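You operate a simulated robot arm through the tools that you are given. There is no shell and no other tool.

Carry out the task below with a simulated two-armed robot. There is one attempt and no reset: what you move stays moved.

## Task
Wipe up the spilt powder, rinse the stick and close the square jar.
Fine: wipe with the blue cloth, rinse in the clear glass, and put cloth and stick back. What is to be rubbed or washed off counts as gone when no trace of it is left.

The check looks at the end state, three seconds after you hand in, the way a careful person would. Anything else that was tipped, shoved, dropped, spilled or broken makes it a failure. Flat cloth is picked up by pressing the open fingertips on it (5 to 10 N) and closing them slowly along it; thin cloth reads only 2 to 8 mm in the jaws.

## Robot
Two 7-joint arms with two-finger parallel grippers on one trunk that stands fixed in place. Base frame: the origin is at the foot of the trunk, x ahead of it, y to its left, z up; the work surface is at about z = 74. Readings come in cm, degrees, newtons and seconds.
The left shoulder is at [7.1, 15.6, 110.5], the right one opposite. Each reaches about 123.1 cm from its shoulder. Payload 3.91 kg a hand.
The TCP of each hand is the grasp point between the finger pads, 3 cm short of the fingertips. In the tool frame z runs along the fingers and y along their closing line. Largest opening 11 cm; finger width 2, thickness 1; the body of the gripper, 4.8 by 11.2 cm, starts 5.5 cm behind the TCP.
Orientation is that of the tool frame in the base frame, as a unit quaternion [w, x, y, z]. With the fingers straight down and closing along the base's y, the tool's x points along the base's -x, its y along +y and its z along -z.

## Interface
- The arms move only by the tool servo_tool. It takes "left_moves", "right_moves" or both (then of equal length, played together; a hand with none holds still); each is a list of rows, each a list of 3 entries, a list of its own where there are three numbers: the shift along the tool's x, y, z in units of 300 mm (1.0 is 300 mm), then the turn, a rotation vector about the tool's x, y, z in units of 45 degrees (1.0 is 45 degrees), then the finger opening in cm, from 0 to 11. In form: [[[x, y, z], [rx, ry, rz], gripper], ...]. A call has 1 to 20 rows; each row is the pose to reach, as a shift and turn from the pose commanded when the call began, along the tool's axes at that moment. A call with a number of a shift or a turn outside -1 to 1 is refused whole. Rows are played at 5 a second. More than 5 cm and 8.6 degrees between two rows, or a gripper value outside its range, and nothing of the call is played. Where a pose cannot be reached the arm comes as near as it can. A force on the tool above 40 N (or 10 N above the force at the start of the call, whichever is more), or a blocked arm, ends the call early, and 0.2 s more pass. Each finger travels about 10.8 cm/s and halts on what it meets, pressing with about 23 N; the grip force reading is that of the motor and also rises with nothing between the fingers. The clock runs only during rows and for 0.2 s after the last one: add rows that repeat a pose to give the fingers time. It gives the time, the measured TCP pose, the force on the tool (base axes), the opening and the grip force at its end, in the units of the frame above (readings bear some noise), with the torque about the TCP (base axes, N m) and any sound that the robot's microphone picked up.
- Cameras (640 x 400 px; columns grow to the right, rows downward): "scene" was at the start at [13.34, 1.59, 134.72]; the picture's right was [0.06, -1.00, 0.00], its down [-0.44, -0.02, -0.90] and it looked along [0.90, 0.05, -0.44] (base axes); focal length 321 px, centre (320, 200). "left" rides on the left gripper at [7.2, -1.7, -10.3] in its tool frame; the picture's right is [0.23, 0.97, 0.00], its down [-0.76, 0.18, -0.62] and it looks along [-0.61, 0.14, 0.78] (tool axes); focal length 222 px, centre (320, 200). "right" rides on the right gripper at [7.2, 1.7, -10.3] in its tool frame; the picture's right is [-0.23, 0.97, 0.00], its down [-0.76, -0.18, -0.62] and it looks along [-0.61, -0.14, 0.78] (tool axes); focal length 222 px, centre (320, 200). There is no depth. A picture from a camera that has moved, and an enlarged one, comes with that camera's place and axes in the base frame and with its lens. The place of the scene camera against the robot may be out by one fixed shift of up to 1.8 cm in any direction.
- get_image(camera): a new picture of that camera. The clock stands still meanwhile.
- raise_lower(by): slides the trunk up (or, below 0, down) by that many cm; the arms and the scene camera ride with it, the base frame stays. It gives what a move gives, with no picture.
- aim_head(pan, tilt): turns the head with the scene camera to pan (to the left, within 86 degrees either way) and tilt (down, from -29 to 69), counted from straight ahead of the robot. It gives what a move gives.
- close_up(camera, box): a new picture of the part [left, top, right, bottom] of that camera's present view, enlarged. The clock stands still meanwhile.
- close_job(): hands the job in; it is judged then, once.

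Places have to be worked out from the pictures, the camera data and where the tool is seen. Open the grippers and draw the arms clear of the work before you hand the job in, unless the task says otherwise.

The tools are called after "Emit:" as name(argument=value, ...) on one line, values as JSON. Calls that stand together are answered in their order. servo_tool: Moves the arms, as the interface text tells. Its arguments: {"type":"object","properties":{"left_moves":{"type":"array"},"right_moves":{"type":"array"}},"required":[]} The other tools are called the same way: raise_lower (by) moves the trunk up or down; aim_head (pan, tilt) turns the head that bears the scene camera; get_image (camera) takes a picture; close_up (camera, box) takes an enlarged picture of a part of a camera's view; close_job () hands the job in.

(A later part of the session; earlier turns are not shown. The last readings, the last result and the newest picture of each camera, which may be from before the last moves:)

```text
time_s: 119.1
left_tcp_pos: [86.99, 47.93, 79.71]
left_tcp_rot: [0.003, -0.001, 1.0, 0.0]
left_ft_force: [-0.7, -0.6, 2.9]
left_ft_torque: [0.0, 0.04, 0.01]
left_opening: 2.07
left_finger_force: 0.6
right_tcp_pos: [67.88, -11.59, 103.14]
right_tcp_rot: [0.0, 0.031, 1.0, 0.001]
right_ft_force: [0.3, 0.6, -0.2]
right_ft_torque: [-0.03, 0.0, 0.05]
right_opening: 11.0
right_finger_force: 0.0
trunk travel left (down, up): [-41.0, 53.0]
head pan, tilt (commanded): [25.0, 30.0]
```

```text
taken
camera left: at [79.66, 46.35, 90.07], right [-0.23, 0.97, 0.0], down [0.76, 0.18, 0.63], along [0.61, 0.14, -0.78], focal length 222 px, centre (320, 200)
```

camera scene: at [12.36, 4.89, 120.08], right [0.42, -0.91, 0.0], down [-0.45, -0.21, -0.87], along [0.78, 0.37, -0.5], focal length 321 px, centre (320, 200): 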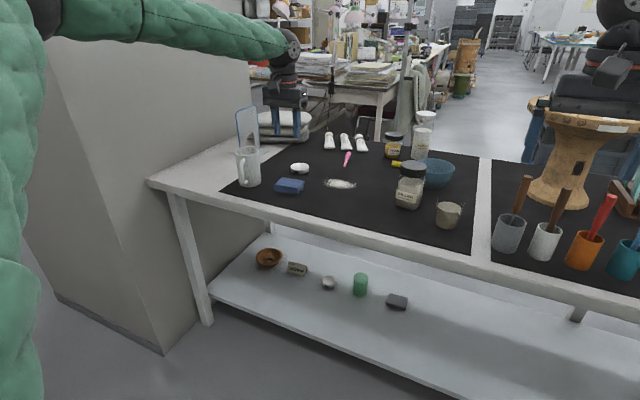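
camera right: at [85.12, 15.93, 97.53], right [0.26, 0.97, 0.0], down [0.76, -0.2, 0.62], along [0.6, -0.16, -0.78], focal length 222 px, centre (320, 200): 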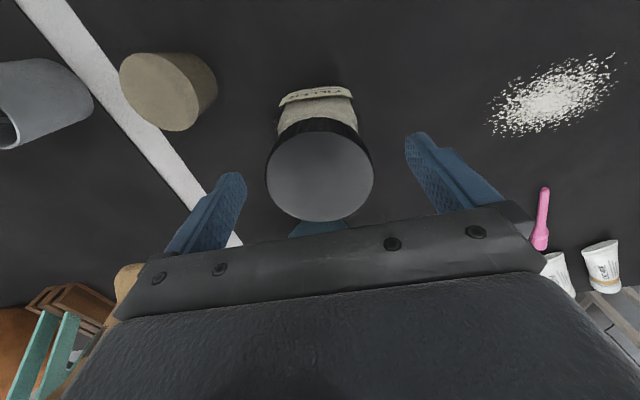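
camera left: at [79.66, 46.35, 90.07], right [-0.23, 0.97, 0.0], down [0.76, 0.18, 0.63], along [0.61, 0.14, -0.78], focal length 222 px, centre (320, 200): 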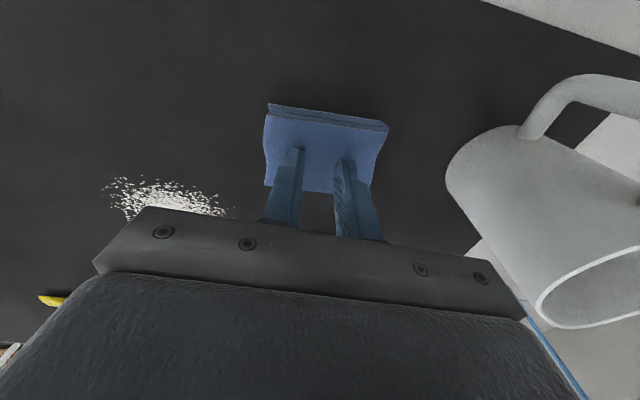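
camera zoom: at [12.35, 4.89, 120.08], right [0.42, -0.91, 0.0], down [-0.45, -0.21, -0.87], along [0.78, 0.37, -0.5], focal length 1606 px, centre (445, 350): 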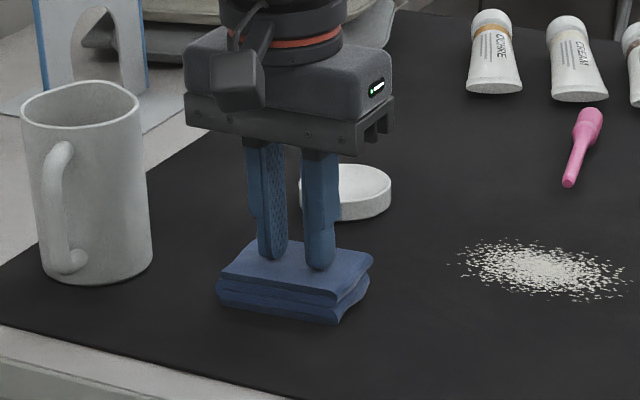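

Normal force fell to 3 N; I press a little more and keep closing slowly.

Emit:
servo_tool(left_moves=[[[0, 0, 0.003], [0, 0, 0], 2.0], [[0, 0, 0.003], [0, 0, 0], 1.8], [[0, 0, 0.003], [0, 0, 0], 1.6], [[0, 0, 0.003], [0, 0, 0], 1.4], [[0, 0, 0.003], [0, 0, 0], 1.2], [[0, 0, 0.003], [0, 0, 0], 1.0], [[0, 0, 0.003], [0, 0, 0], 0.8], [[0, 0, 0.003], [0, 0, 0], 0.6], [[0, 0, 0.003], [0, 0, 0], 0.4], [[0, 0, 0.003], [0, 0, 0], 0.2], [[0, 0, 0.003], [0, 0, 0], 0.0], [[0, 0, 0.003], [0, 0, 0], 0.0], [[0, 0, 0.003], [0, 0, 0], 0.0]])

Emit:
close_up(camera="scene", box=[250, 130, 340, 210])

Emit:
close_up(camera="left", box=[240, 80, 420, 240])

```text
time_s: 121.9
left_tcp_pos: [87.08, 48.06, 79.62]
left_tcp_rot: [0.003, -0.001, 1.0, 0.0]
left_ft_force: [-0.5, -0.3, 9.7]
left_ft_torque: [-0.02, 0.04, 0.03]
left_opening: 0.01
left_finger_force: 23.2
right_tcp_pos: [67.94, -11.53, 103.08]
right_tcp_rot: [0.0, 0.032, 0.999, 0.0]
right_ft_force: [-0.4, -0.5, 1.2]
right_ft_torque: [0.0, -0.02, -0.02]
right_opening: 10.99
right_finger_force: 0.0
trunk travel left (down, up): [-41.0, 53.0]
head pan, tilt (commanded): [25.0, 30.0]
```

```text
5.00 times, centred on (295, 170) of scene
camera zoom: at [12.29, 4.86, 120.09], right [0.42, -0.91, 0.0], down [-0.45, -0.21, -0.87], along [0.78, 0.37, -0.5], focal length 1606 px, centre (445, 350)
```

zoom: 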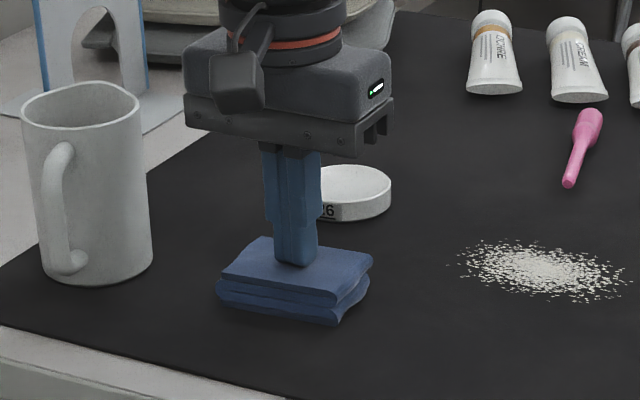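

```text
2.50 times, centred on (330, 160) of left
camera zoom: at [79.62, 46.38, 90.05], right [-0.23, 0.97, 0.0], down [0.76, 0.18, 0.63], along [0.61, 0.14, -0.78], focal length 555 px, centre (295, 300)
```

zoom: 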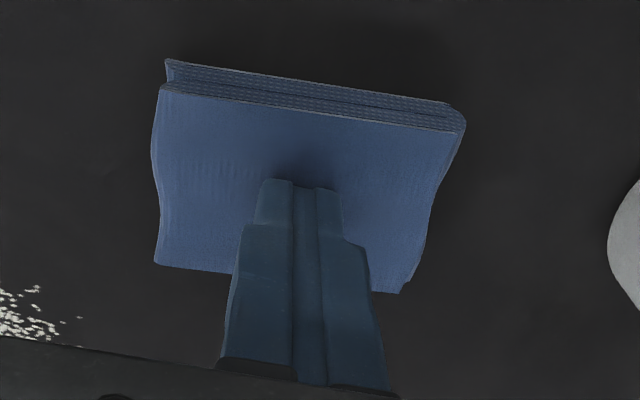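

The fingers just slid together on top without catching anything: the folded pad is stiff. I'll take it by its two ends instead: open wide, straddle it along y, and close gently while watching it.

Emit:
servo_tool(left_moves=[[[0, 0, -0.05], [0, 0, 0], 0.5], [[0, 0, -0.12], [0, 0, 0], 3], [[0, 0, -0.15], [0, 0, 0], 6], [[0, 0, -0.15], [0, 0, 0], 9], [[0, 0, -0.15], [0, 0, 0], 10.6], [[0, 0, -0.15], [0, 0, 0], 10.6], [[0.005, 0.003, -0.08], [0, 0, 0], 10.6], [[0.005, 0.003, -0.01], [0, 0, 0], 10.6], [[0.005, 0.003, 0.035], [0, 0, 0], 10.6], [[0.005, 0.003, 0.05], [0, 0, 0], 10.6]])

Emit:
close_up(camera="scene", box=[250, 130, 340, 210])

Emit:
get_image(camera="left")

```text
time_s: 124.1
left_tcp_pos: [87.08, 48.04, 78.09]
left_tcp_rot: [0.002, -0.002, 1.0, 0.0]
left_ft_force: [0.4, 0.0, -0.2]
left_ft_torque: [-0.01, -0.04, 0.01]
left_opening: 10.62
left_finger_force: 0.1
right_tcp_pos: [67.99, -11.43, 103.05]
right_tcp_rot: [-0.001, 0.032, 0.999, 0.001]
right_ft_force: [-0.6, 0.4, 0.7]
right_ft_torque: [0.04, 0.0, 0.0]
right_opening: 11.0
right_finger_force: 0.1
trunk travel left (down, up): [-41.0, 53.0]
head pan, tilt (commanded): [25.0, 30.0]
```

```text
5.00 times, centred on (295, 170) of scene
camera zoom: at [12.37, 4.9, 120.08], right [0.42, -0.91, 0.0], down [-0.45, -0.21, -0.87], along [0.78, 0.37, -0.5], focal length 1606 px, centre (445, 350)
```

zoom: 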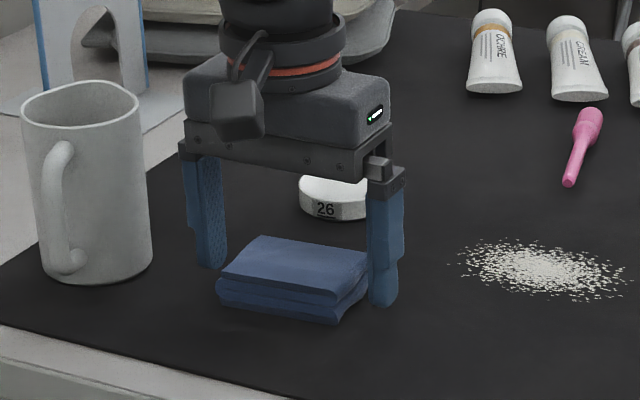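

```text
taken
camera left: at [79.6, 46.47, 88.47], right [-0.23, 0.97, 0.0], down [0.76, 0.18, 0.63], along [0.61, 0.14, -0.78], focal length 222 px, centre (320, 200)
```

left: 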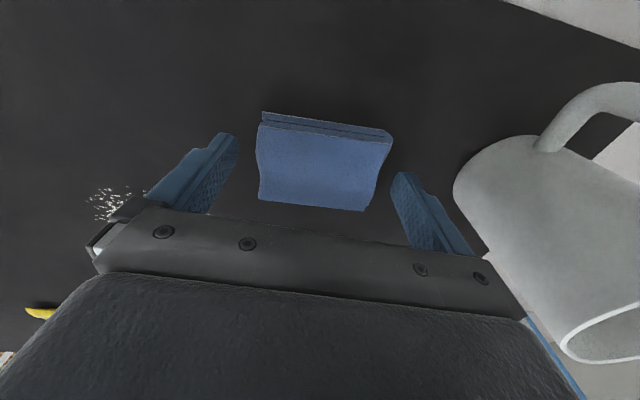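

The pad is centred between the fingers. I close slowly and look at how it reacts.

Emit:
servo_tool(left_moves=[[[0, 0, 0], [0, 0, 0], 9.4], [[0, 0, 0], [0, 0, 0], 8.6], [[0, 0, 0], [0, 0, 0], 8.2], [[0, 0, 0], [0, 0, 0], 7.9], [[0, 0, 0], [0, 0, 0], 7.6], [[0, 0, 0], [0, 0, 0], 7.4], [[0, 0, 0], [0, 0, 0], 7.4]])

Emit:
close_up(camera="scene", box=[250, 130, 340, 210])

Emit:
close_up(camera="left", box=[220, 80, 440, 240])

```text
time_s: 125.7
left_tcp_pos: [86.96, 48.08, 78.11]
left_tcp_rot: [0.003, -0.001, 1.0, 0.0]
left_ft_force: [0.7, 0.0, 0.5]
left_ft_torque: [0.0, -0.02, 0.03]
left_opening: 8.05
left_finger_force: 22.7
right_tcp_pos: [68.07, -11.64, 103.04]
right_tcp_rot: [0.0, 0.031, 1.0, -0.001]
right_ft_force: [-0.9, -0.5, -0.1]
right_ft_torque: [0.0, -0.01, 0.01]
right_opening: 10.99
right_finger_force: 0.0
trunk travel left (down, up): [-41.0, 53.0]
head pan, tilt (commanded): [25.0, 30.0]
```

```text
5.00 times, centred on (295, 170) of scene
camera zoom: at [12.38, 4.91, 120.08], right [0.42, -0.91, 0.0], down [-0.45, -0.21, -0.87], along [0.78, 0.37, -0.5], focal length 1606 px, centre (445, 350)
```

zoom: 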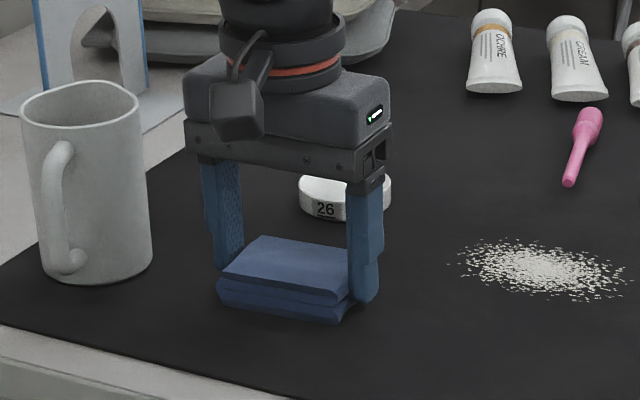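

```text
2.50 times, centred on (330, 160) of left
camera zoom: at [79.6, 46.47, 88.47], right [-0.23, 0.97, 0.0], down [0.76, 0.18, 0.63], along [0.61, 0.14, -0.78], focal length 555 px, centre (295, 300)
```

zoom: 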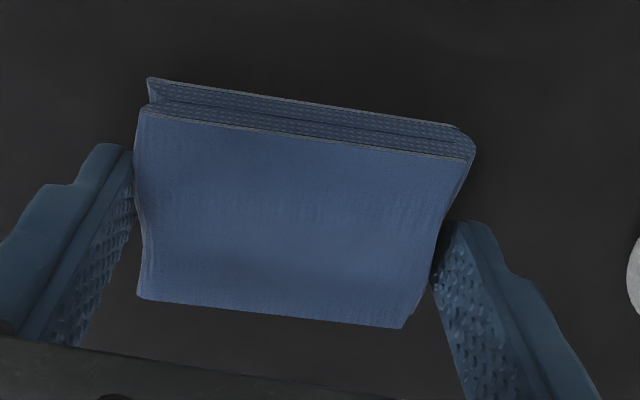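

The pad holds at 8.05 cm with its lower centimetre free below the fingertips – good for wiping. I lift it and check.

Emit:
servo_tool(left_moves=[[[0, 0, -0.03], [0, 0, 0], 7.4], [[0, 0, -0.09], [0, 0, 0], 7.4], [[0, 0, -0.16], [0, 0, 0], 7.4], [[0, 0, -0.22], [0, 0, 0], 7.4]])

Emit:
close_up(camera="scene", box=[250, 120, 340, 210])

Emit:
get_image(camera="left")

```text
time_s: 126.7
left_tcp_pos: [86.87, 48.18, 84.65]
left_tcp_rot: [0.002, -0.001, 1.0, 0.001]
left_ft_force: [0.2, 0.4, 0.3]
left_ft_torque: [0.02, -0.03, 0.0]
left_opening: 8.03
left_finger_force: 23.6
right_tcp_pos: [67.98, -11.5, 103.1]
right_tcp_rot: [0.0, 0.032, 0.999, 0.0]
right_ft_force: [-0.2, 0.1, 0.6]
right_ft_torque: [0.0, -0.01, 0.01]
right_opening: 11.01
right_finger_force: 0.0
trunk travel left (down, up): [-41.0, 53.0]
head pan, tilt (commanded): [25.0, 30.0]
```

```text
4.44 times, centred on (295, 165) of scene
camera zoom: at [12.34, 4.89, 120.08], right [0.42, -0.91, 0.0], down [-0.45, -0.21, -0.87], along [0.78, 0.37, -0.5], focal length 1428 px, centre (431, 356)
```

zoom: 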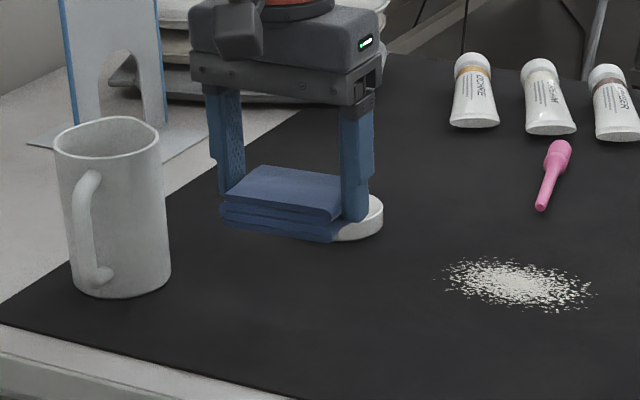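

```text
taken
camera left: at [79.53, 46.49, 95.09], right [-0.23, 0.97, 0.0], down [0.76, 0.18, 0.63], along [0.61, 0.14, -0.78], focal length 222 px, centre (320, 200)
```

left: 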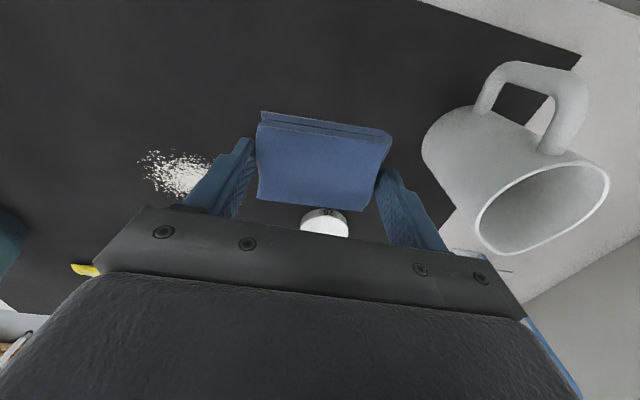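

The whole pad lifts cleanly. I carry it to the start of the first lane at (94.5, 43.5), above the near side of the powder.

Emit:
servo_tool(left_moves=[[[-0.08, -0.05, 0], [0, 0, 0], 7.4], [[-0.16, -0.1, 0], [0, 0, 0], 7.4], [[-0.25, -0.155, 0], [0, 0, 0], 7.4], [[-0.25, -0.155, 0.1], [0, 0, 0], 7.4], [[-0.25, -0.155, 0.18], [0, 0, 0], 7.4], [[-0.25, -0.155, 0.2], [0, 0, 0], 7.4]])

Emit:
close_up(camera="scene", box=[260, 120, 380, 210])

```text
time_s: 128.1
left_tcp_pos: [94.53, 43.37, 78.79]
left_tcp_rot: [0.003, -0.001, 1.0, 0.0]
left_ft_force: [-0.1, -0.6, -0.3]
left_ft_torque: [-0.01, 0.0, 0.02]
left_opening: 8.02
left_finger_force: 23.1
right_tcp_pos: [67.95, -11.5, 103.08]
right_tcp_rot: [0.0, 0.031, 1.0, 0.0]
right_ft_force: [-1.0, 0.3, 0.2]
right_ft_torque: [-0.01, 0.01, 0.03]
right_opening: 11.0
right_finger_force: 0.0
trunk travel left (down, up): [-41.0, 53.0]
head pan, tilt (commanded): [25.0, 30.0]
```

```text
4.44 times, centred on (320, 165) of scene
camera zoom: at [12.37, 4.92, 120.08], right [0.42, -0.91, 0.0], down [-0.45, -0.21, -0.87], along [0.78, 0.37, -0.5], focal length 1428 px, centre (320, 356)
```

zoom: 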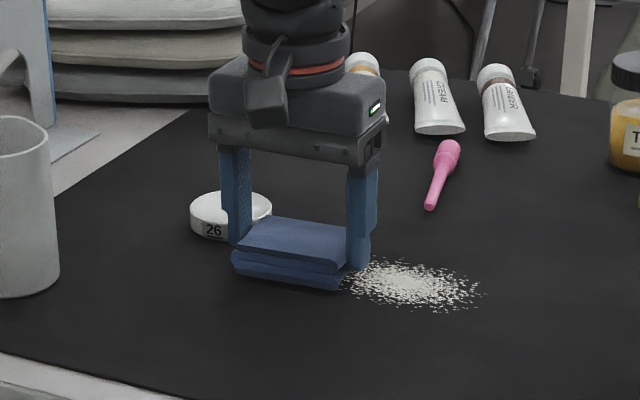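

Emit:
servo_tool(left_moves=[[[0, 0, 0.01], [0, 0, 0], 7.4], [[0, 0, 0.018], [0, 0, 0], 7.4], [[0, 0, 0.022], [0, 0, 0], 7.4]])

```text
time_s: 128.9
left_tcp_pos: [94.4, 43.42, 78.17]
left_tcp_rot: [0.002, -0.001, 1.0, 0.001]
left_ft_force: [-1.1, -0.1, 1.2]
left_ft_torque: [-0.02, 0.05, 0.05]
left_opening: 8.0
left_finger_force: 22.8
right_tcp_pos: [68.04, -11.5, 103.14]
right_tcp_rot: [0.001, 0.031, 1.0, 0.0]
right_ft_force: [-0.9, -1.0, 0.4]
right_ft_torque: [0.01, 0.0, 0.02]
right_opening: 11.02
right_finger_force: 0.0
trunk travel left (down, up): [-41.0, 53.0]
head pan, tilt (commanded): [25.0, 30.0]
```

Just touching (1 N). I press a little more to about 8 N and make the first stroke toward −y through the powder.

Emit:
servo_tool(left_moves=[[[0, 0, 0.003], [0, 0, 0], 7.4], [[0, 0, 0.005], [0, 0, 0], 7.4], [[0, -0.05, 0.005], [0, 0, 0], 7.4], [[0, -0.1, 0.005], [0, 0, 0], 7.4], [[0, -0.15, 0.005], [0, 0, 0], 7.4], [[0, -0.2, 0.005], [0, 0, 0], 7.4], [[0, -0.25, 0.005], [0, 0, 0], 7.4], [[0, -0.3, 0.005], [0, 0, 0], 7.4], [[0, -0.35, 0.005], [0, 0, 0], 7.4], [[0, -0.4, 0.005], [0, 0, 0], 7.4], [[0, -0.45, 0.005], [0, 0, 0], 7.4]])

Emit:
close_up(camera="scene", box=[260, 120, 400, 210])

```text
time_s: 131.3
left_tcp_pos: [93.59, 30.16, 78.3]
left_tcp_rot: [0.002, 0.0, 1.0, 0.0]
left_ft_force: [0.1, 0.5, -0.3]
left_ft_torque: [0.01, 0.03, -0.01]
left_opening: 8.01
left_finger_force: 23.1
left hand out of reach, approached as far as the arm can: row 10, 11
right_tcp_pos: [67.94, -11.61, 103.01]
right_tcp_rot: [0.0, 0.033, 0.999, -0.001]
right_ft_force: [0.1, -0.1, 0.8]
right_ft_torque: [-0.01, 0.01, 0.0]
right_opening: 11.02
right_finger_force: 0.0
trunk travel left (down, up): [-41.0, 53.0]
head pan, tilt (commanded): [25.0, 30.0]
```

```text
4.44 times, centred on (330, 165) of scene
camera zoom: at [12.38, 4.87, 120.06], right [0.42, -0.91, 0.0], down [-0.45, -0.21, -0.87], along [0.78, 0.37, -0.5], focal length 1428 px, centre (276, 356)
```

zoom: 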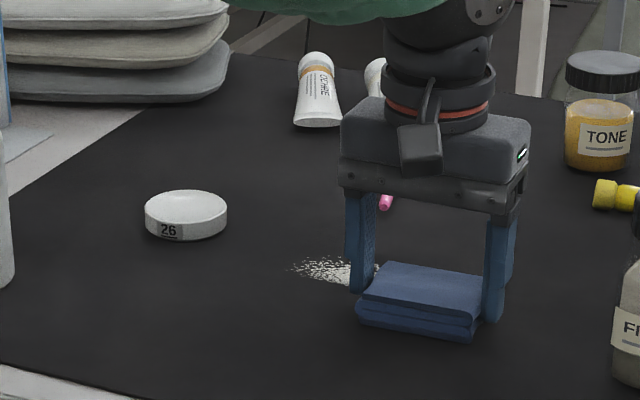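

Half the powder in this lane is gone; the arm reached its inward limit at y≈30. I stroke back along the same lane.

Emit:
servo_tool(left_moves=[[[0, 0.01, 0.008], [0, 0, 0], 7.4], [[-0.01, 0.06, 0.011], [0, 0, 0], 7.4], [[-0.02, 0.11, 0.011], [0, 0, 0], 7.4], [[-0.03, 0.16, 0.011], [0, 0, 0], 7.4], [[-0.03, 0.21, 0.011], [0, 0, 0], 7.4], [[-0.03, 0.26, 0.011], [0, 0, 0], 7.4], [[-0.03, 0.31, 0.011], [0, 0, 0], 7.4], [[-0.03, 0.36, 0.011], [0, 0, 0], 7.4], [[-0.03, 0.41, 0.011], [0, 0, 0], 7.4]])

Emit:
close_up(camera="scene", box=[260, 120, 400, 210])

Emit:
get_image(camera="left")

```text
time_s: 133.3
left_tcp_pos: [94.44, 42.74, 78.01]
left_tcp_rot: [0.003, -0.001, 1.0, -0.001]
left_ft_force: [0.6, -4.9, 12.8]
left_ft_torque: [-0.27, -0.05, 0.09]
left_opening: 7.99
left_finger_force: 23.3
right_tcp_pos: [67.9, -11.57, 103.07]
right_tcp_rot: [0.0, 0.032, 0.999, 0.0]
right_ft_force: [-0.5, 0.3, -0.2]
right_ft_torque: [-0.04, -0.01, 0.02]
right_opening: 10.99
right_finger_force: 0.0
trunk travel left (down, up): [-41.0, 53.0]
head pan, tilt (commanded): [25.0, 30.0]
```

```text
4.44 times, centred on (330, 165) of scene
camera zoom: at [12.27, 4.84, 120.1], right [0.42, -0.91, 0.0], down [-0.45, -0.21, -0.87], along [0.79, 0.37, -0.5], focal length 1428 px, centre (276, 356)
```

zoom: 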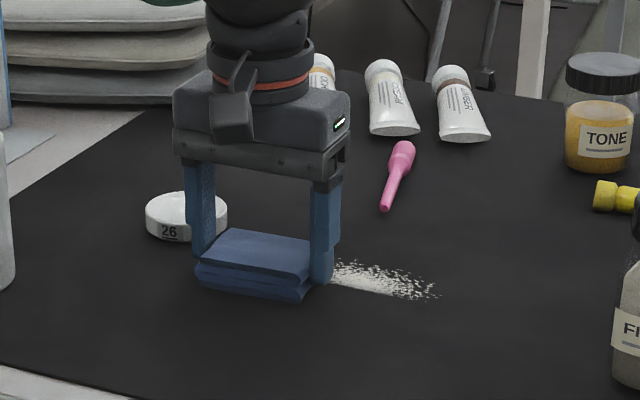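

```text
taken
camera left: at [86.95, 41.06, 88.41], right [-0.23, 0.97, 0.0], down [0.76, 0.18, 0.63], along [0.61, 0.14, -0.78], focal length 222 px, centre (320, 200)
```

left: 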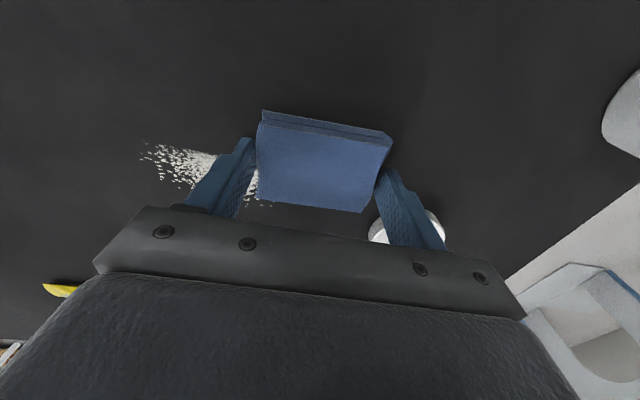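

The near half is clean. I slide over to x≈98.7 and stroke toward −y for the far half.

Emit:
servo_tool(left_moves=[[[-0.05, -0.01, -0.001], [0, 0, 0], 7.4], [[-0.1, -0.02, -0.001], [0, 0, 0], 7.4], [[-0.14, -0.025, -0.001], [0, 0, 0], 7.4], [[-0.14, -0.07, -0.001], [0, 0, 0], 7.4], [[-0.14, -0.12, -0.001], [0, 0, 0], 7.4], [[-0.14, -0.17, -0.001], [0, 0, 0], 7.4], [[-0.14, -0.22, -0.001], [0, 0, 0], 7.4], [[-0.14, -0.27, -0.001], [0, 0, 0], 7.4], [[-0.14, -0.32, -0.001], [0, 0, 0], 7.4]])

Emit:
close_up(camera="scene", box=[260, 120, 400, 210])

Emit:
get_image(camera="left")

```text
time_s: 135.3
left_tcp_pos: [95.52, 34.31, 78.91]
left_tcp_rot: [0.004, -0.002, 1.0, 0.0]
left_ft_force: [0.1, 0.4, 0.4]
left_ft_torque: [0.03, 0.01, -0.02]
left_opening: 7.96
left_finger_force: 23.3
left hand out of reach, approached as far as the arm can: row 3, 4, 5, 6, 7, 8, 9
right_tcp_pos: [68.07, -11.65, 103.14]
right_tcp_rot: [0.0, 0.031, 1.0, 0.0]
right_ft_force: [-0.4, -0.4, 0.2]
right_ft_torque: [0.0, -0.01, 0.02]
right_opening: 11.0
right_finger_force: 0.0
trunk travel left (down, up): [-41.0, 53.0]
head pan, tilt (commanded): [25.0, 30.0]
```

```text
4.44 times, centred on (330, 165) of scene
camera zoom: at [12.38, 4.88, 120.08], right [0.42, -0.91, 0.0], down [-0.45, -0.21, -0.87], along [0.78, 0.37, -0.5], focal length 1428 px, centre (276, 356)
```

zoom: 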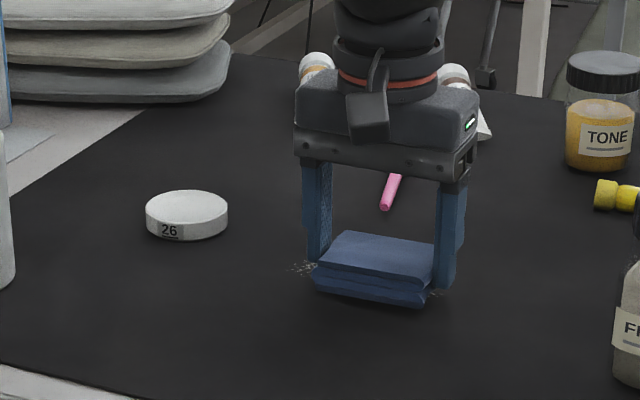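

```text
taken
camera left: at [88.11, 32.68, 89.3], right [-0.23, 0.97, 0.0], down [0.76, 0.18, 0.63], along [0.61, 0.14, -0.78], focal length 222 px, centre (320, 200)
```

left: 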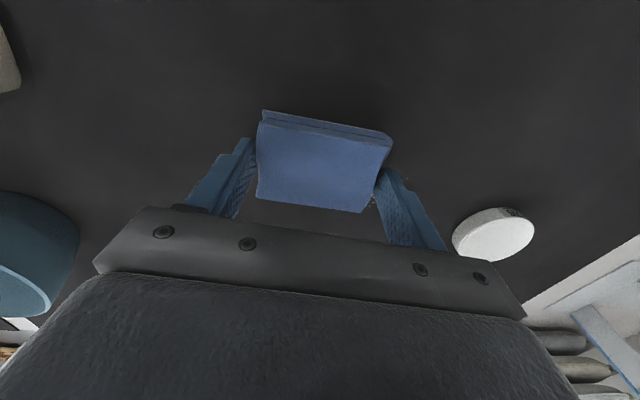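

The arm cannot get further out with the hand vertical. Since the pad is held by its ends along y, I can re-grip it with the hand tilted forward, which extends the reach. I set the pad down at about (94, 39) first.

Emit:
servo_tool(left_moves=[[[0.025, 0.07, 0], [0, 0, 0], 7.4], [[0.05, 0.15, 0.01], [0, 0, 0], 7.4], [[0.05, 0.15, 0.022], [0, 0, 0], 7.4], [[0.05, 0.15, 0.027], [0, 0, 0], 7.4]])

Emit:
close_up(camera="scene", box=[260, 120, 400, 210])

```text
time_s: 136.3
left_tcp_pos: [94.2, 38.88, 78.2]
left_tcp_rot: [0.003, 0.0, 1.0, 0.0]
left_ft_force: [0.6, -1.2, -0.3]
left_ft_torque: [-0.01, -0.02, -0.03]
left_opening: 7.97
left_finger_force: 23.1
right_tcp_pos: [67.98, -11.52, 103.09]
right_tcp_rot: [-0.001, 0.032, 0.999, 0.0]
right_ft_force: [0.3, 0.7, -0.2]
right_ft_torque: [0.02, 0.01, -0.01]
right_opening: 11.01
right_finger_force: 0.1
trunk travel left (down, up): [-41.0, 53.0]
head pan, tilt (commanded): [25.0, 30.0]
```

```text
4.44 times, centred on (330, 165) of scene
camera zoom: at [12.37, 4.92, 120.08], right [0.42, -0.91, 0.0], down [-0.45, -0.21, -0.87], along [0.78, 0.37, -0.5], focal length 1428 px, centre (276, 356)
```

zoom: 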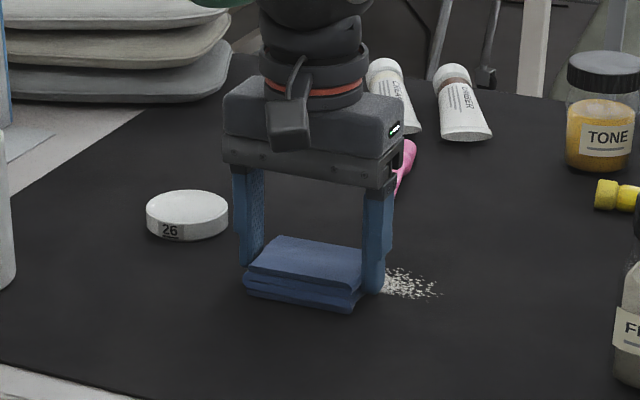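

I settle it onto the mat, open the fingers and tilt the hand 30° forward about the pad.

Emit:
servo_tool(left_moves=[[[0, 0, 0.003], [0, 0, 0], 7.4], [[0, 0, 0.003], [0, 0, 0], 8.2], [[0, 0, 0.003], [0, 0, 0], 9.0], [[0, 0, 0.003], [0, 0, 0], 10.2], [[0, 0, 0.003], [0, 0, 0], 10.8], [[0, 0, 0.003], [0, 0, 0], 10.8]])

Emit:
servo_tool(left_moves=[[[0, 0, -0.03], [0, 0, 0], 10.8], [[0, 0, -0.06], [0, -0.13, 0], 10.8], [[0, 0, -0.06], [0, -0.27, 0], 10.8], [[0, 0, -0.06], [0, -0.4, 0], 10.8], [[0, 0, -0.06], [0, -0.53, 0], 10.8], [[0, 0, -0.06], [0, -0.667, 0], 10.8]])

Emit:
close_up(camera="scene", box=[260, 120, 400, 210])

Emit:
get_image(camera="left")

```text
time_s: 137.7
left_tcp_pos: [94.1, 38.88, 78.06]
left_tcp_rot: [0.003, -0.001, 1.0, 0.0]
left_ft_force: [0.2, 0.0, 0.2]
left_ft_torque: [0.01, 0.0, 0.01]
left_opening: 10.8
left_finger_force: 0.1
right_tcp_pos: [67.98, -11.54, 102.99]
right_tcp_rot: [0.0, 0.032, 0.999, 0.0]
right_ft_force: [-0.6, 0.4, -0.8]
right_ft_torque: [0.03, 0.02, -0.03]
right_opening: 11.0
right_finger_force: 0.0
trunk travel left (down, up): [-41.0, 53.0]
head pan, tilt (commanded): [25.0, 30.0]
```

```text
time_s: 139.1
left_tcp_pos: [94.08, 38.77, 79.91]
left_tcp_rot: [0.262, -0.001, 0.965, 0.0]
left_ft_force: [-0.5, -0.2, -0.2]
left_ft_torque: [-0.01, -0.02, 0.03]
left_opening: 10.8
left_finger_force: 0.0
right_tcp_pos: [67.9, -11.53, 103.1]
right_tcp_rot: [0.0, 0.032, 0.999, -0.001]
right_ft_force: [-1.3, -0.8, 0.1]
right_ft_torque: [-0.03, 0.0, -0.01]
right_opening: 11.03
right_finger_force: 0.1
trunk travel left (down, up): [-41.0, 53.0]
head pan, tilt (commanded): [25.0, 30.0]
```

```text
4.44 times, centred on (330, 165) of scene
camera zoom: at [12.35, 4.9, 120.08], right [0.42, -0.91, 0.0], down [-0.45, -0.21, -0.87], along [0.78, 0.37, -0.5], focal length 1428 px, centre (276, 356)
```

zoom: 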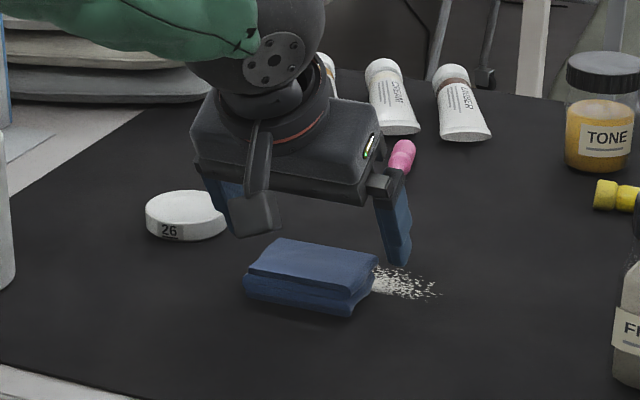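

```text
taken
camera left: at [82.46, 37.17, 85.32], right [-0.2, 0.97, -0.12], down [0.34, 0.18, 0.92], along [0.92, 0.14, -0.37], focal length 222 px, centre (320, 200)
```

left: 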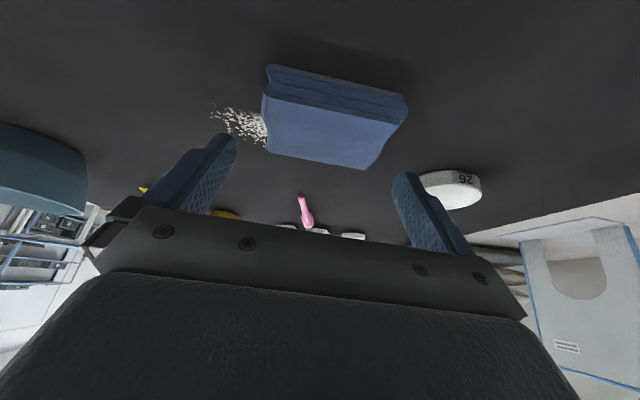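

The hand is tilted and clear. I bring the tilted fingertips down beside the middle of the pad's ends and close on it.

Emit:
servo_tool(left_moves=[[[0.035, 0.002, 0.01], [0, 0, 0], 10.8], [[0.069, 0.003, 0.025], [0, 0, 0], 10.8], [[0.069, 0.003, 0.039], [0, 0, 0], 10.8], [[0.069, 0.003, 0.039], [0, 0, 0], 9.4], [[0.069, 0.003, 0.039], [0, 0, 0], 8.6], [[0.069, 0.003, 0.039], [0, 0, 0], 8.1], [[0.069, 0.003, 0.039], [0, 0, 0], 7.7], [[0.069, 0.003, 0.039], [0, 0, 0], 7.4], [[0.069, 0.003, 0.039], [0, 0, 0], 7.4]])

Emit:
close_up(camera="scene", box=[260, 120, 400, 210])

Emit:
close_up(camera="left", box=[200, 60, 440, 260])

```text
time_s: 141.1
left_tcp_pos: [92.87, 38.9, 77.84]
left_tcp_rot: [0.261, -0.001, 0.965, 0.0]
left_ft_force: [0.3, -0.1, 0.6]
left_ft_torque: [0.01, 0.0, 0.01]
left_opening: 7.91
left_finger_force: 23.3
right_tcp_pos: [67.87, -11.59, 103.07]
right_tcp_rot: [0.0, 0.031, 1.0, 0.0]
right_ft_force: [-0.3, -1.2, 0.8]
right_ft_torque: [0.01, -0.01, -0.02]
right_opening: 11.0
right_finger_force: 0.1
trunk travel left (down, up): [-41.0, 53.0]
head pan, tilt (commanded): [25.0, 30.0]
```

```text
4.44 times, centred on (330, 165) of scene
camera zoom: at [12.37, 4.9, 120.08], right [0.42, -0.91, 0.0], down [-0.45, -0.21, -0.87], along [0.78, 0.37, -0.5], focal length 1428 px, centre (276, 356)
```

zoom: 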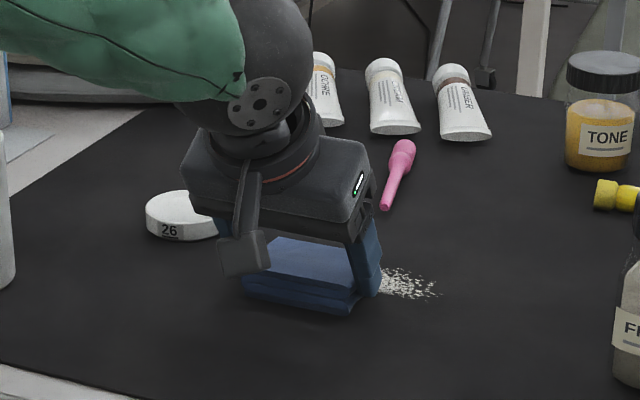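

```text
2.00 times, centred on (320, 160) of left
camera zoom: at [81.26, 37.31, 83.23], right [-0.2, 0.97, -0.11], down [0.34, 0.18, 0.92], along [0.92, 0.14, -0.37], focal length 444 px, centre (320, 280)
```

zoom: 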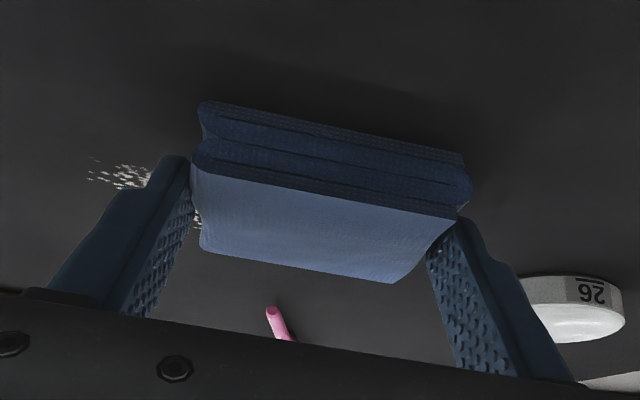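

Gripped again with the tilted hand. I press lightly and slide to x≈98.7, then stroke toward −y across the remaining powder.

Emit:
servo_tool(left_moves=[[[0.002, 0, 0.0035], [0, 0, 0], 7.2], [[-0.0413, 0.02, 0.0285], [0, 0, 0], 7.2], [[-0.0846, 0.04, 0.0535], [0, 0, 0], 7.2], [[-0.1279, 0.06, 0.0785], [0, 0, 0], 7.2], [[-0.1279, 0.01, 0.0785], [0, 0, 0], 7.2], [[-0.1279, -0.04, 0.0785], [0, 0, 0], 7.2], [[-0.1279, -0.09, 0.0785], [0, 0, 0], 7.2], [[-0.1279, -0.14, 0.0785], [0, 0, 0], 7.2], [[-0.1279, -0.19, 0.0785], [0, 0, 0], 7.2], [[-0.1279, -0.24, 0.0785], [0, 0, 0], 7.2], [[-0.1279, -0.273, 0.0785], [0, 0, 0], 7.2]])

Emit:
close_up(camera="scene", box=[260, 120, 400, 210])

Emit:
get_image(camera="left")

```text
time_s: 143.5
left_tcp_pos: [97.53, 30.88, 77.93]
left_tcp_rot: [0.262, -0.001, 0.965, 0.0]
left_ft_force: [0.2, 5.2, 9.7]
left_ft_torque: [0.27, -0.1, 0.12]
left_opening: 7.93
left_finger_force: 23.3
right_tcp_pos: [67.96, -11.54, 103.02]
right_tcp_rot: [0.001, 0.031, 1.0, 0.0]
right_ft_force: [-0.5, 0.2, 0.2]
right_ft_torque: [-0.01, 0.0, 0.0]
right_opening: 10.99
right_finger_force: 0.1
trunk travel left (down, up): [-41.0, 53.0]
head pan, tilt (commanded): [25.0, 30.0]
```

```text
4.44 times, centred on (330, 165) of scene
camera zoom: at [12.3, 4.9, 120.09], right [0.42, -0.91, 0.0], down [-0.45, -0.21, -0.87], along [0.78, 0.37, -0.5], focal length 1428 px, centre (276, 356)
```

zoom: 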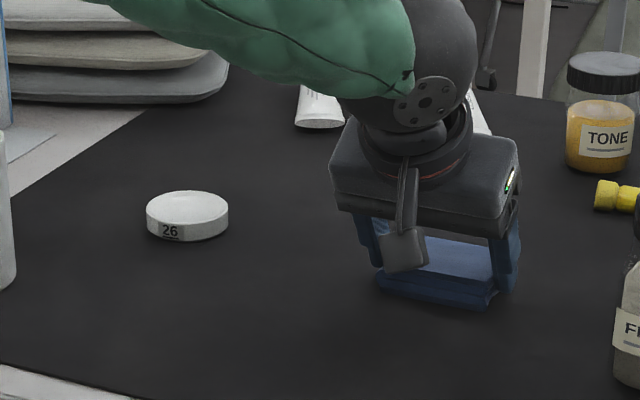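

```text
taken
camera left: at [85.81, 29.19, 83.2], right [-0.2, 0.97, -0.12], down [0.34, 0.18, 0.92], along [0.92, 0.14, -0.37], focal length 222 px, centre (320, 200)
```

left: 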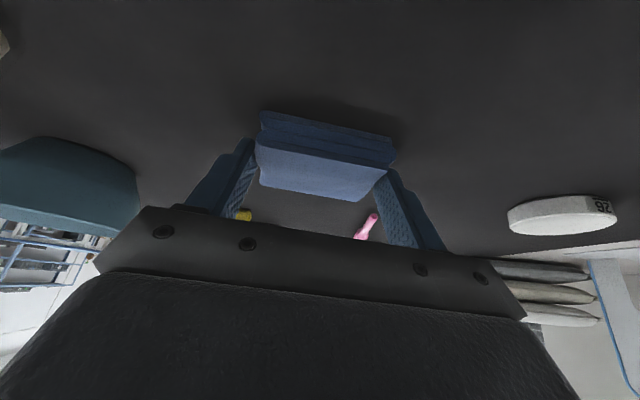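

Clean behind the pad so far. I make a return stroke 1.2 cm further out to catch the far fringe.

Emit:
servo_tool(left_moves=[[[-0.0173, 0, 0.01], [0, 0, 0], 7.2], [[-0.0346, 0, 0.02], [0, 0, 0], 7.2], [[-0.0346, 0.05, 0.02], [0, 0, 0], 7.2], [[-0.0346, 0.1, 0.02], [0, 0, 0], 7.2], [[-0.0346, 0.15, 0.02], [0, 0, 0], 7.2], [[-0.0346, 0.2, 0.02], [0, 0, 0], 7.2], [[-0.0346, 0.25, 0.02], [0, 0, 0], 7.2], [[-0.0346, 0.3, 0.02], [0, 0, 0], 7.2], [[-0.0346, 0.34, 0.02], [0, 0, 0], 7.2], [[-0.0346, 0.37, 0.02], [0, 0, 0], 7.2]])

Emit:
close_up(camera="scene", box=[260, 120, 400, 210])

Emit:
get_image(camera="left")

```text
time_s: 145.7
left_tcp_pos: [98.59, 41.94, 77.8]
left_tcp_rot: [0.262, -0.001, 0.965, 0.0]
left_ft_force: [-0.2, -3.4, 8.5]
left_ft_torque: [-0.1, -0.07, -0.05]
left_opening: 7.93
left_finger_force: 23.1
right_tcp_pos: [67.84, -11.47, 103.09]
right_tcp_rot: [0.0, 0.031, 1.0, 0.0]
right_ft_force: [0.0, 0.0, -0.4]
right_ft_torque: [0.02, -0.02, 0.01]
right_opening: 11.0
right_finger_force: 0.0
trunk travel left (down, up): [-41.0, 53.0]
head pan, tilt (commanded): [25.0, 30.0]
```

```text
4.44 times, centred on (330, 165) of scene
camera zoom: at [12.3, 4.85, 120.09], right [0.42, -0.91, 0.0], down [-0.45, -0.21, -0.87], along [0.78, 0.37, -0.5], focal length 1428 px, centre (276, 356)
```

zoom: 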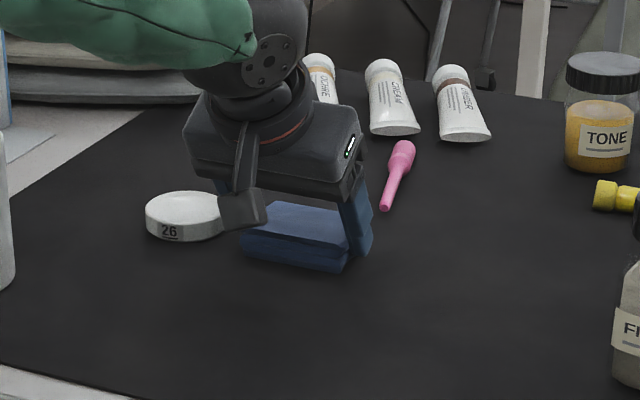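

```text
taken
camera left: at [87.02, 40.21, 83.19], right [-0.2, 0.97, -0.11], down [0.34, 0.18, 0.92], along [0.92, 0.14, -0.37], focal length 222 px, centre (320, 200)
```

left: 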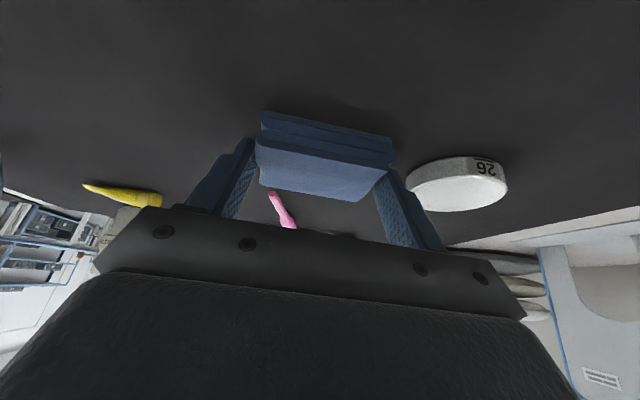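

No powder visible. I lift the pad a few centimetres and inspect the mat closely from both cameras.

Emit:
servo_tool(left_moves=[[[-0.04, 0, -0.07], [0, 0, 0], 7.2], [[-0.083, 0, -0.144], [0, 0, 0], 7.2], [[-0.05, 0.02, -0.2], [0, 0, 0], 7.2], [[0.03, 0.06, -0.28], [0, 0, 0], 7.2], [[0.11, 0.1, -0.36], [0, 0, 0], 7.2]])

Emit:
get_image(camera="left")

Emit:
close_up(camera="scene", box=[290, 160, 390, 210])

```text
time_s: 146.9
left_tcp_pos: [90.28, 44.85, 85.46]
left_tcp_rot: [0.262, 0.001, 0.965, 0.0]
left_ft_force: [-0.1, -0.4, -0.3]
left_ft_torque: [-0.01, 0.03, 0.01]
left_opening: 7.9
left_finger_force: 23.5
right_tcp_pos: [68.01, -11.61, 103.2]
right_tcp_rot: [0.0, 0.032, 0.999, 0.0]
right_ft_force: [0.5, -0.6, 0.1]
right_ft_torque: [0.01, -0.01, 0.02]
right_opening: 10.99
right_finger_force: 0.0
trunk travel left (down, up): [-41.0, 53.0]
head pan, tilt (commanded): [25.0, 30.0]
```

```text
taken
camera left: at [78.71, 43.19, 90.8], right [-0.2, 0.97, -0.12], down [0.34, 0.18, 0.92], along [0.92, 0.14, -0.37], focal length 222 px, centre (320, 200)
```

left: 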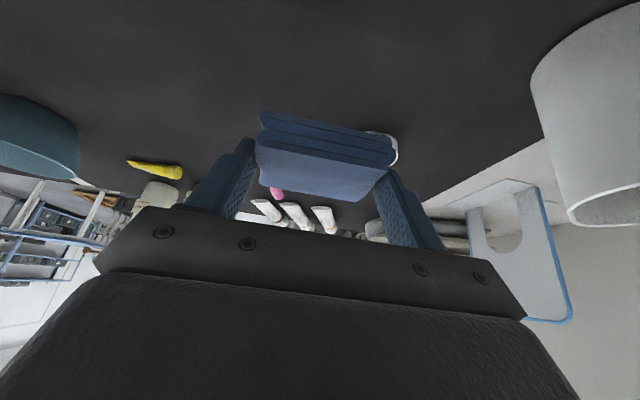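

```text
6.40 times, centred on (340, 185) of scene
camera zoom: at [12.3, 4.92, 120.09], right [0.42, -0.91, 0.0], down [-0.45, -0.21, -0.87], along [0.79, 0.36, -0.5], focal length 2056 px, centre (192, 296)
```

zoom: 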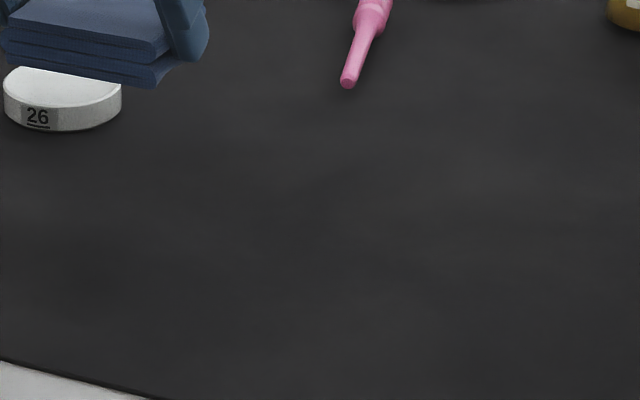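

The mat looks clean. I zoom in hard over the former powder area to look for single grains.

Emit:
close_up(camera="scene", box=[310, 170, 342, 192])

Emit:
close_up(camera="scene", box=[338, 170, 370, 192])

Emit:
close_up(camera="scene", box=[300, 188, 350, 218])

Emit:
close_up(camera="scene", box=[345, 186, 395, 216])

```text
16.00 times, centred on (326, 181) of scene
camera zoom: at [12.3, 4.92, 120.09], right [0.42, -0.91, 0.0], down [-0.45, -0.21, -0.87], along [0.79, 0.36, -0.5], focal length 5139 px, centre (224, 504)
```

zoom: 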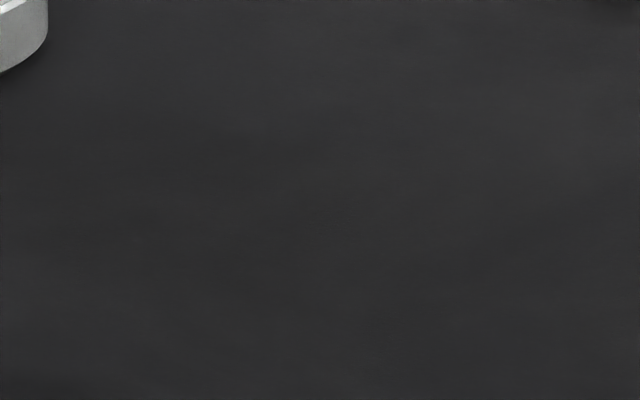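

```text
16.00 times, centred on (354, 181) of scene
camera zoom: at [12.3, 4.92, 120.09], right [0.42, -0.91, 0.0], down [-0.45, -0.21, -0.87], along [0.79, 0.36, -0.5], focal length 5139 px, centre (-224, 504)
```

zoom: 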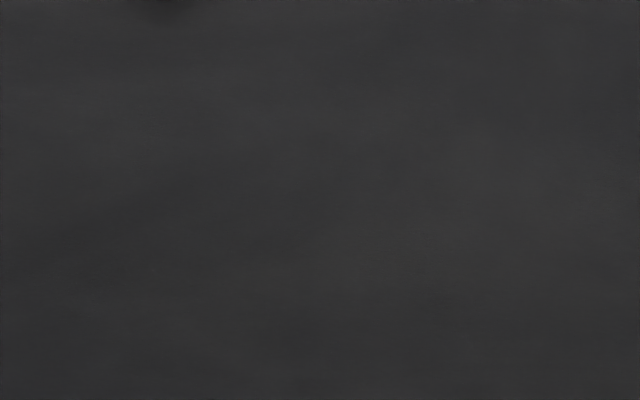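

```text
12.80 times, centred on (325, 203) of scene
camera zoom: at [12.3, 4.92, 120.09], right [0.42, -0.91, 0.0], down [-0.45, -0.21, -0.87], along [0.79, 0.36, -0.5], focal length 4111 px, centre (256, 162)
```

zoom: 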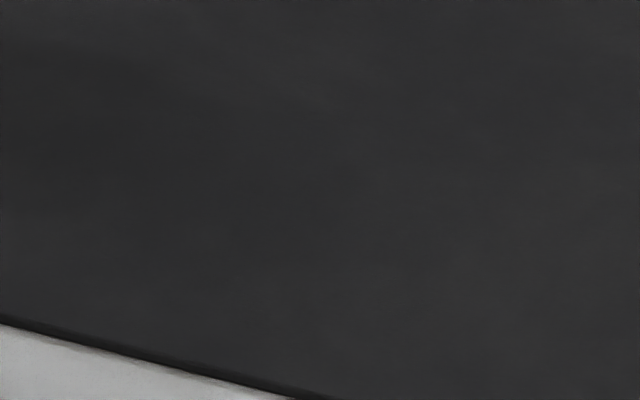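

```text
12.80 times, centred on (370, 201) of scene
camera zoom: at [12.3, 4.92, 120.09], right [0.42, -0.91, 0.0], down [-0.45, -0.21, -0.87], along [0.79, 0.36, -0.5], focal length 4111 px, centre (-320, 187)
```

zoom: 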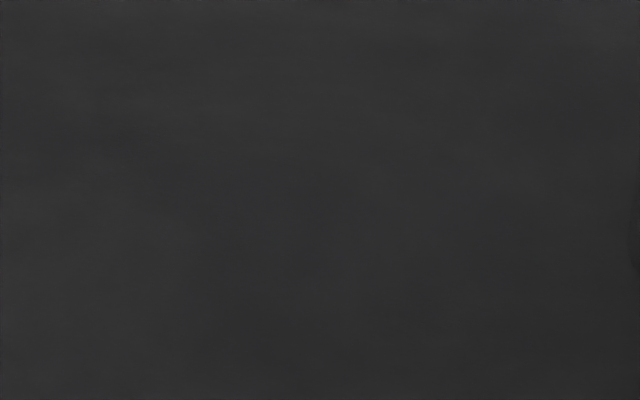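

No grain is left anywhere. Now I return the pad to its original place at (86.9, 48.0): first across, then down to just above the mat.

Emit:
servo_tool(left_moves=[[[0.065, 0.054, -0.038], [0, 0, 0], 7.2], [[0.1302, 0.1083, -0.0752], [0, 0, 0], 7.2], [[0.18, 0.1083, 0.011], [0, 0, 0], 7.2], [[0.225, 0.1083, 0.089], [0, 0, 0], 7.2], [[0.245, 0.1083, 0.1236], [0, 0, 0], 7.2], [[0.2494, 0.1083, 0.1312], [0, 0, 0], 7.2]])

Emit:
close_up(camera="scene", box=[240, 120, 360, 210])

Emit:
get_image(camera="left")

```text
time_s: 148.3
left_tcp_pos: [85.8, 48.18, 78.26]
left_tcp_rot: [0.262, -0.001, 0.965, 0.001]
left_ft_force: [0.1, -0.1, -0.6]
left_ft_torque: [-0.02, -0.01, 0.0]
left_opening: 7.87
left_finger_force: 23.1
right_tcp_pos: [68.01, -11.57, 103.11]
right_tcp_rot: [0.0, 0.032, 1.0, 0.0]
right_ft_force: [0.1, -0.6, -0.5]
right_ft_torque: [0.03, 0.01, -0.01]
right_opening: 11.01
right_finger_force: 0.1
trunk travel left (down, up): [-41.0, 53.0]
head pan, tilt (commanded): [25.0, 30.0]
```

```text
4.44 times, centred on (300, 165) of scene
camera zoom: at [12.35, 4.91, 120.08], right [0.42, -0.91, 0.0], down [-0.45, -0.21, -0.87], along [0.78, 0.37, -0.5], focal length 1428 px, centre (409, 356)
```

zoom: 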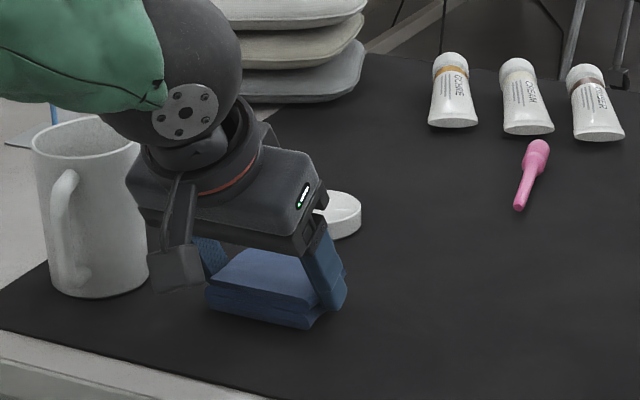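

```text
taken
camera left: at [74.18, 46.53, 83.54], right [-0.2, 0.97, -0.12], down [0.34, 0.18, 0.92], along [0.92, 0.14, -0.37], focal length 222 px, centre (320, 200)
```

left: 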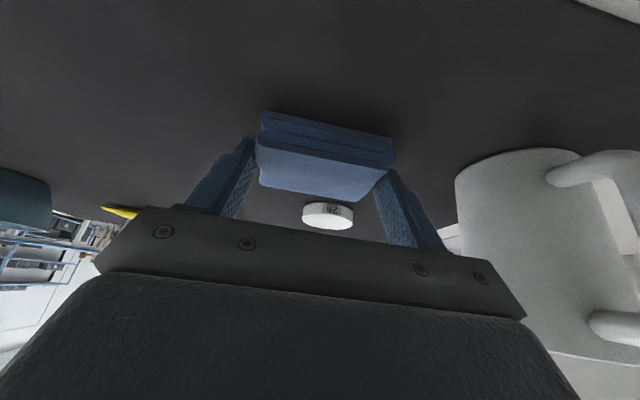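

The pad hovers about 3 mm over its old spot with the mug clear. I lower it to the mat and open the fingers.

Emit:
servo_tool(left_moves=[[[0.003, 0, 0.005], [0, 0, 0], 7.2], [[0.0055, 0, 0.0095], [0, 0, 0], 7.2], [[0.0065, 0, 0.0112], [0, 0, 0], 7.2], [[0.0065, 0, 0.0112], [0, 0, 0], 8.1], [[0.0065, 0, 0.0112], [0, 0, 0], 8.8], [[0.0065, 0, 0.0112], [0, 0, 0], 9.8], [[0.0065, 0, 0.0112], [0, 0, 0], 10.8], [[0.0065, 0, 0.0112], [0, 0, 0], 10.8]])

Emit:
close_up(camera="left", box=[180, 80, 460, 260])

```text
time_s: 150.1
left_tcp_pos: [85.74, 48.03, 77.85]
left_tcp_rot: [0.261, 0.0, 0.965, -0.001]
left_ft_force: [0.5, 0.2, -0.4]
left_ft_torque: [-0.01, 0.03, -0.02]
left_opening: 10.76
left_finger_force: 0.0
right_tcp_pos: [67.92, -11.5, 103.01]
right_tcp_rot: [0.001, 0.032, 0.999, -0.001]
right_ft_force: [0.1, -0.4, 0.4]
right_ft_torque: [0.02, 0.01, -0.02]
right_opening: 11.01
right_finger_force: 0.0
trunk travel left (down, up): [-41.0, 53.0]
head pan, tilt (commanded): [25.0, 30.0]
```

```text
2.22 times, centred on (320, 170) of left
camera zoom: at [74.14, 46.44, 83.19], right [-0.2, 0.97, -0.12], down [0.34, 0.18, 0.92], along [0.92, 0.14, -0.37], focal length 494 px, centre (320, 267)
```

zoom: 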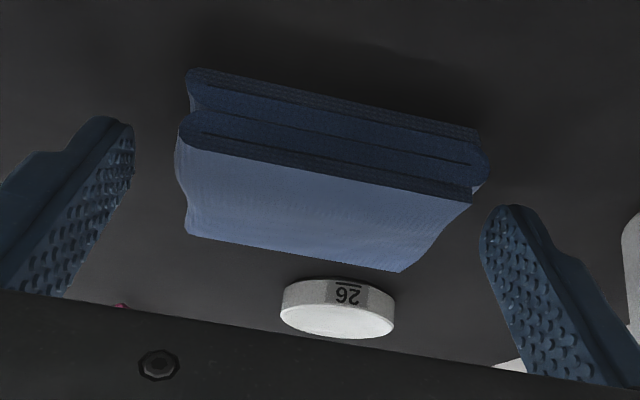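

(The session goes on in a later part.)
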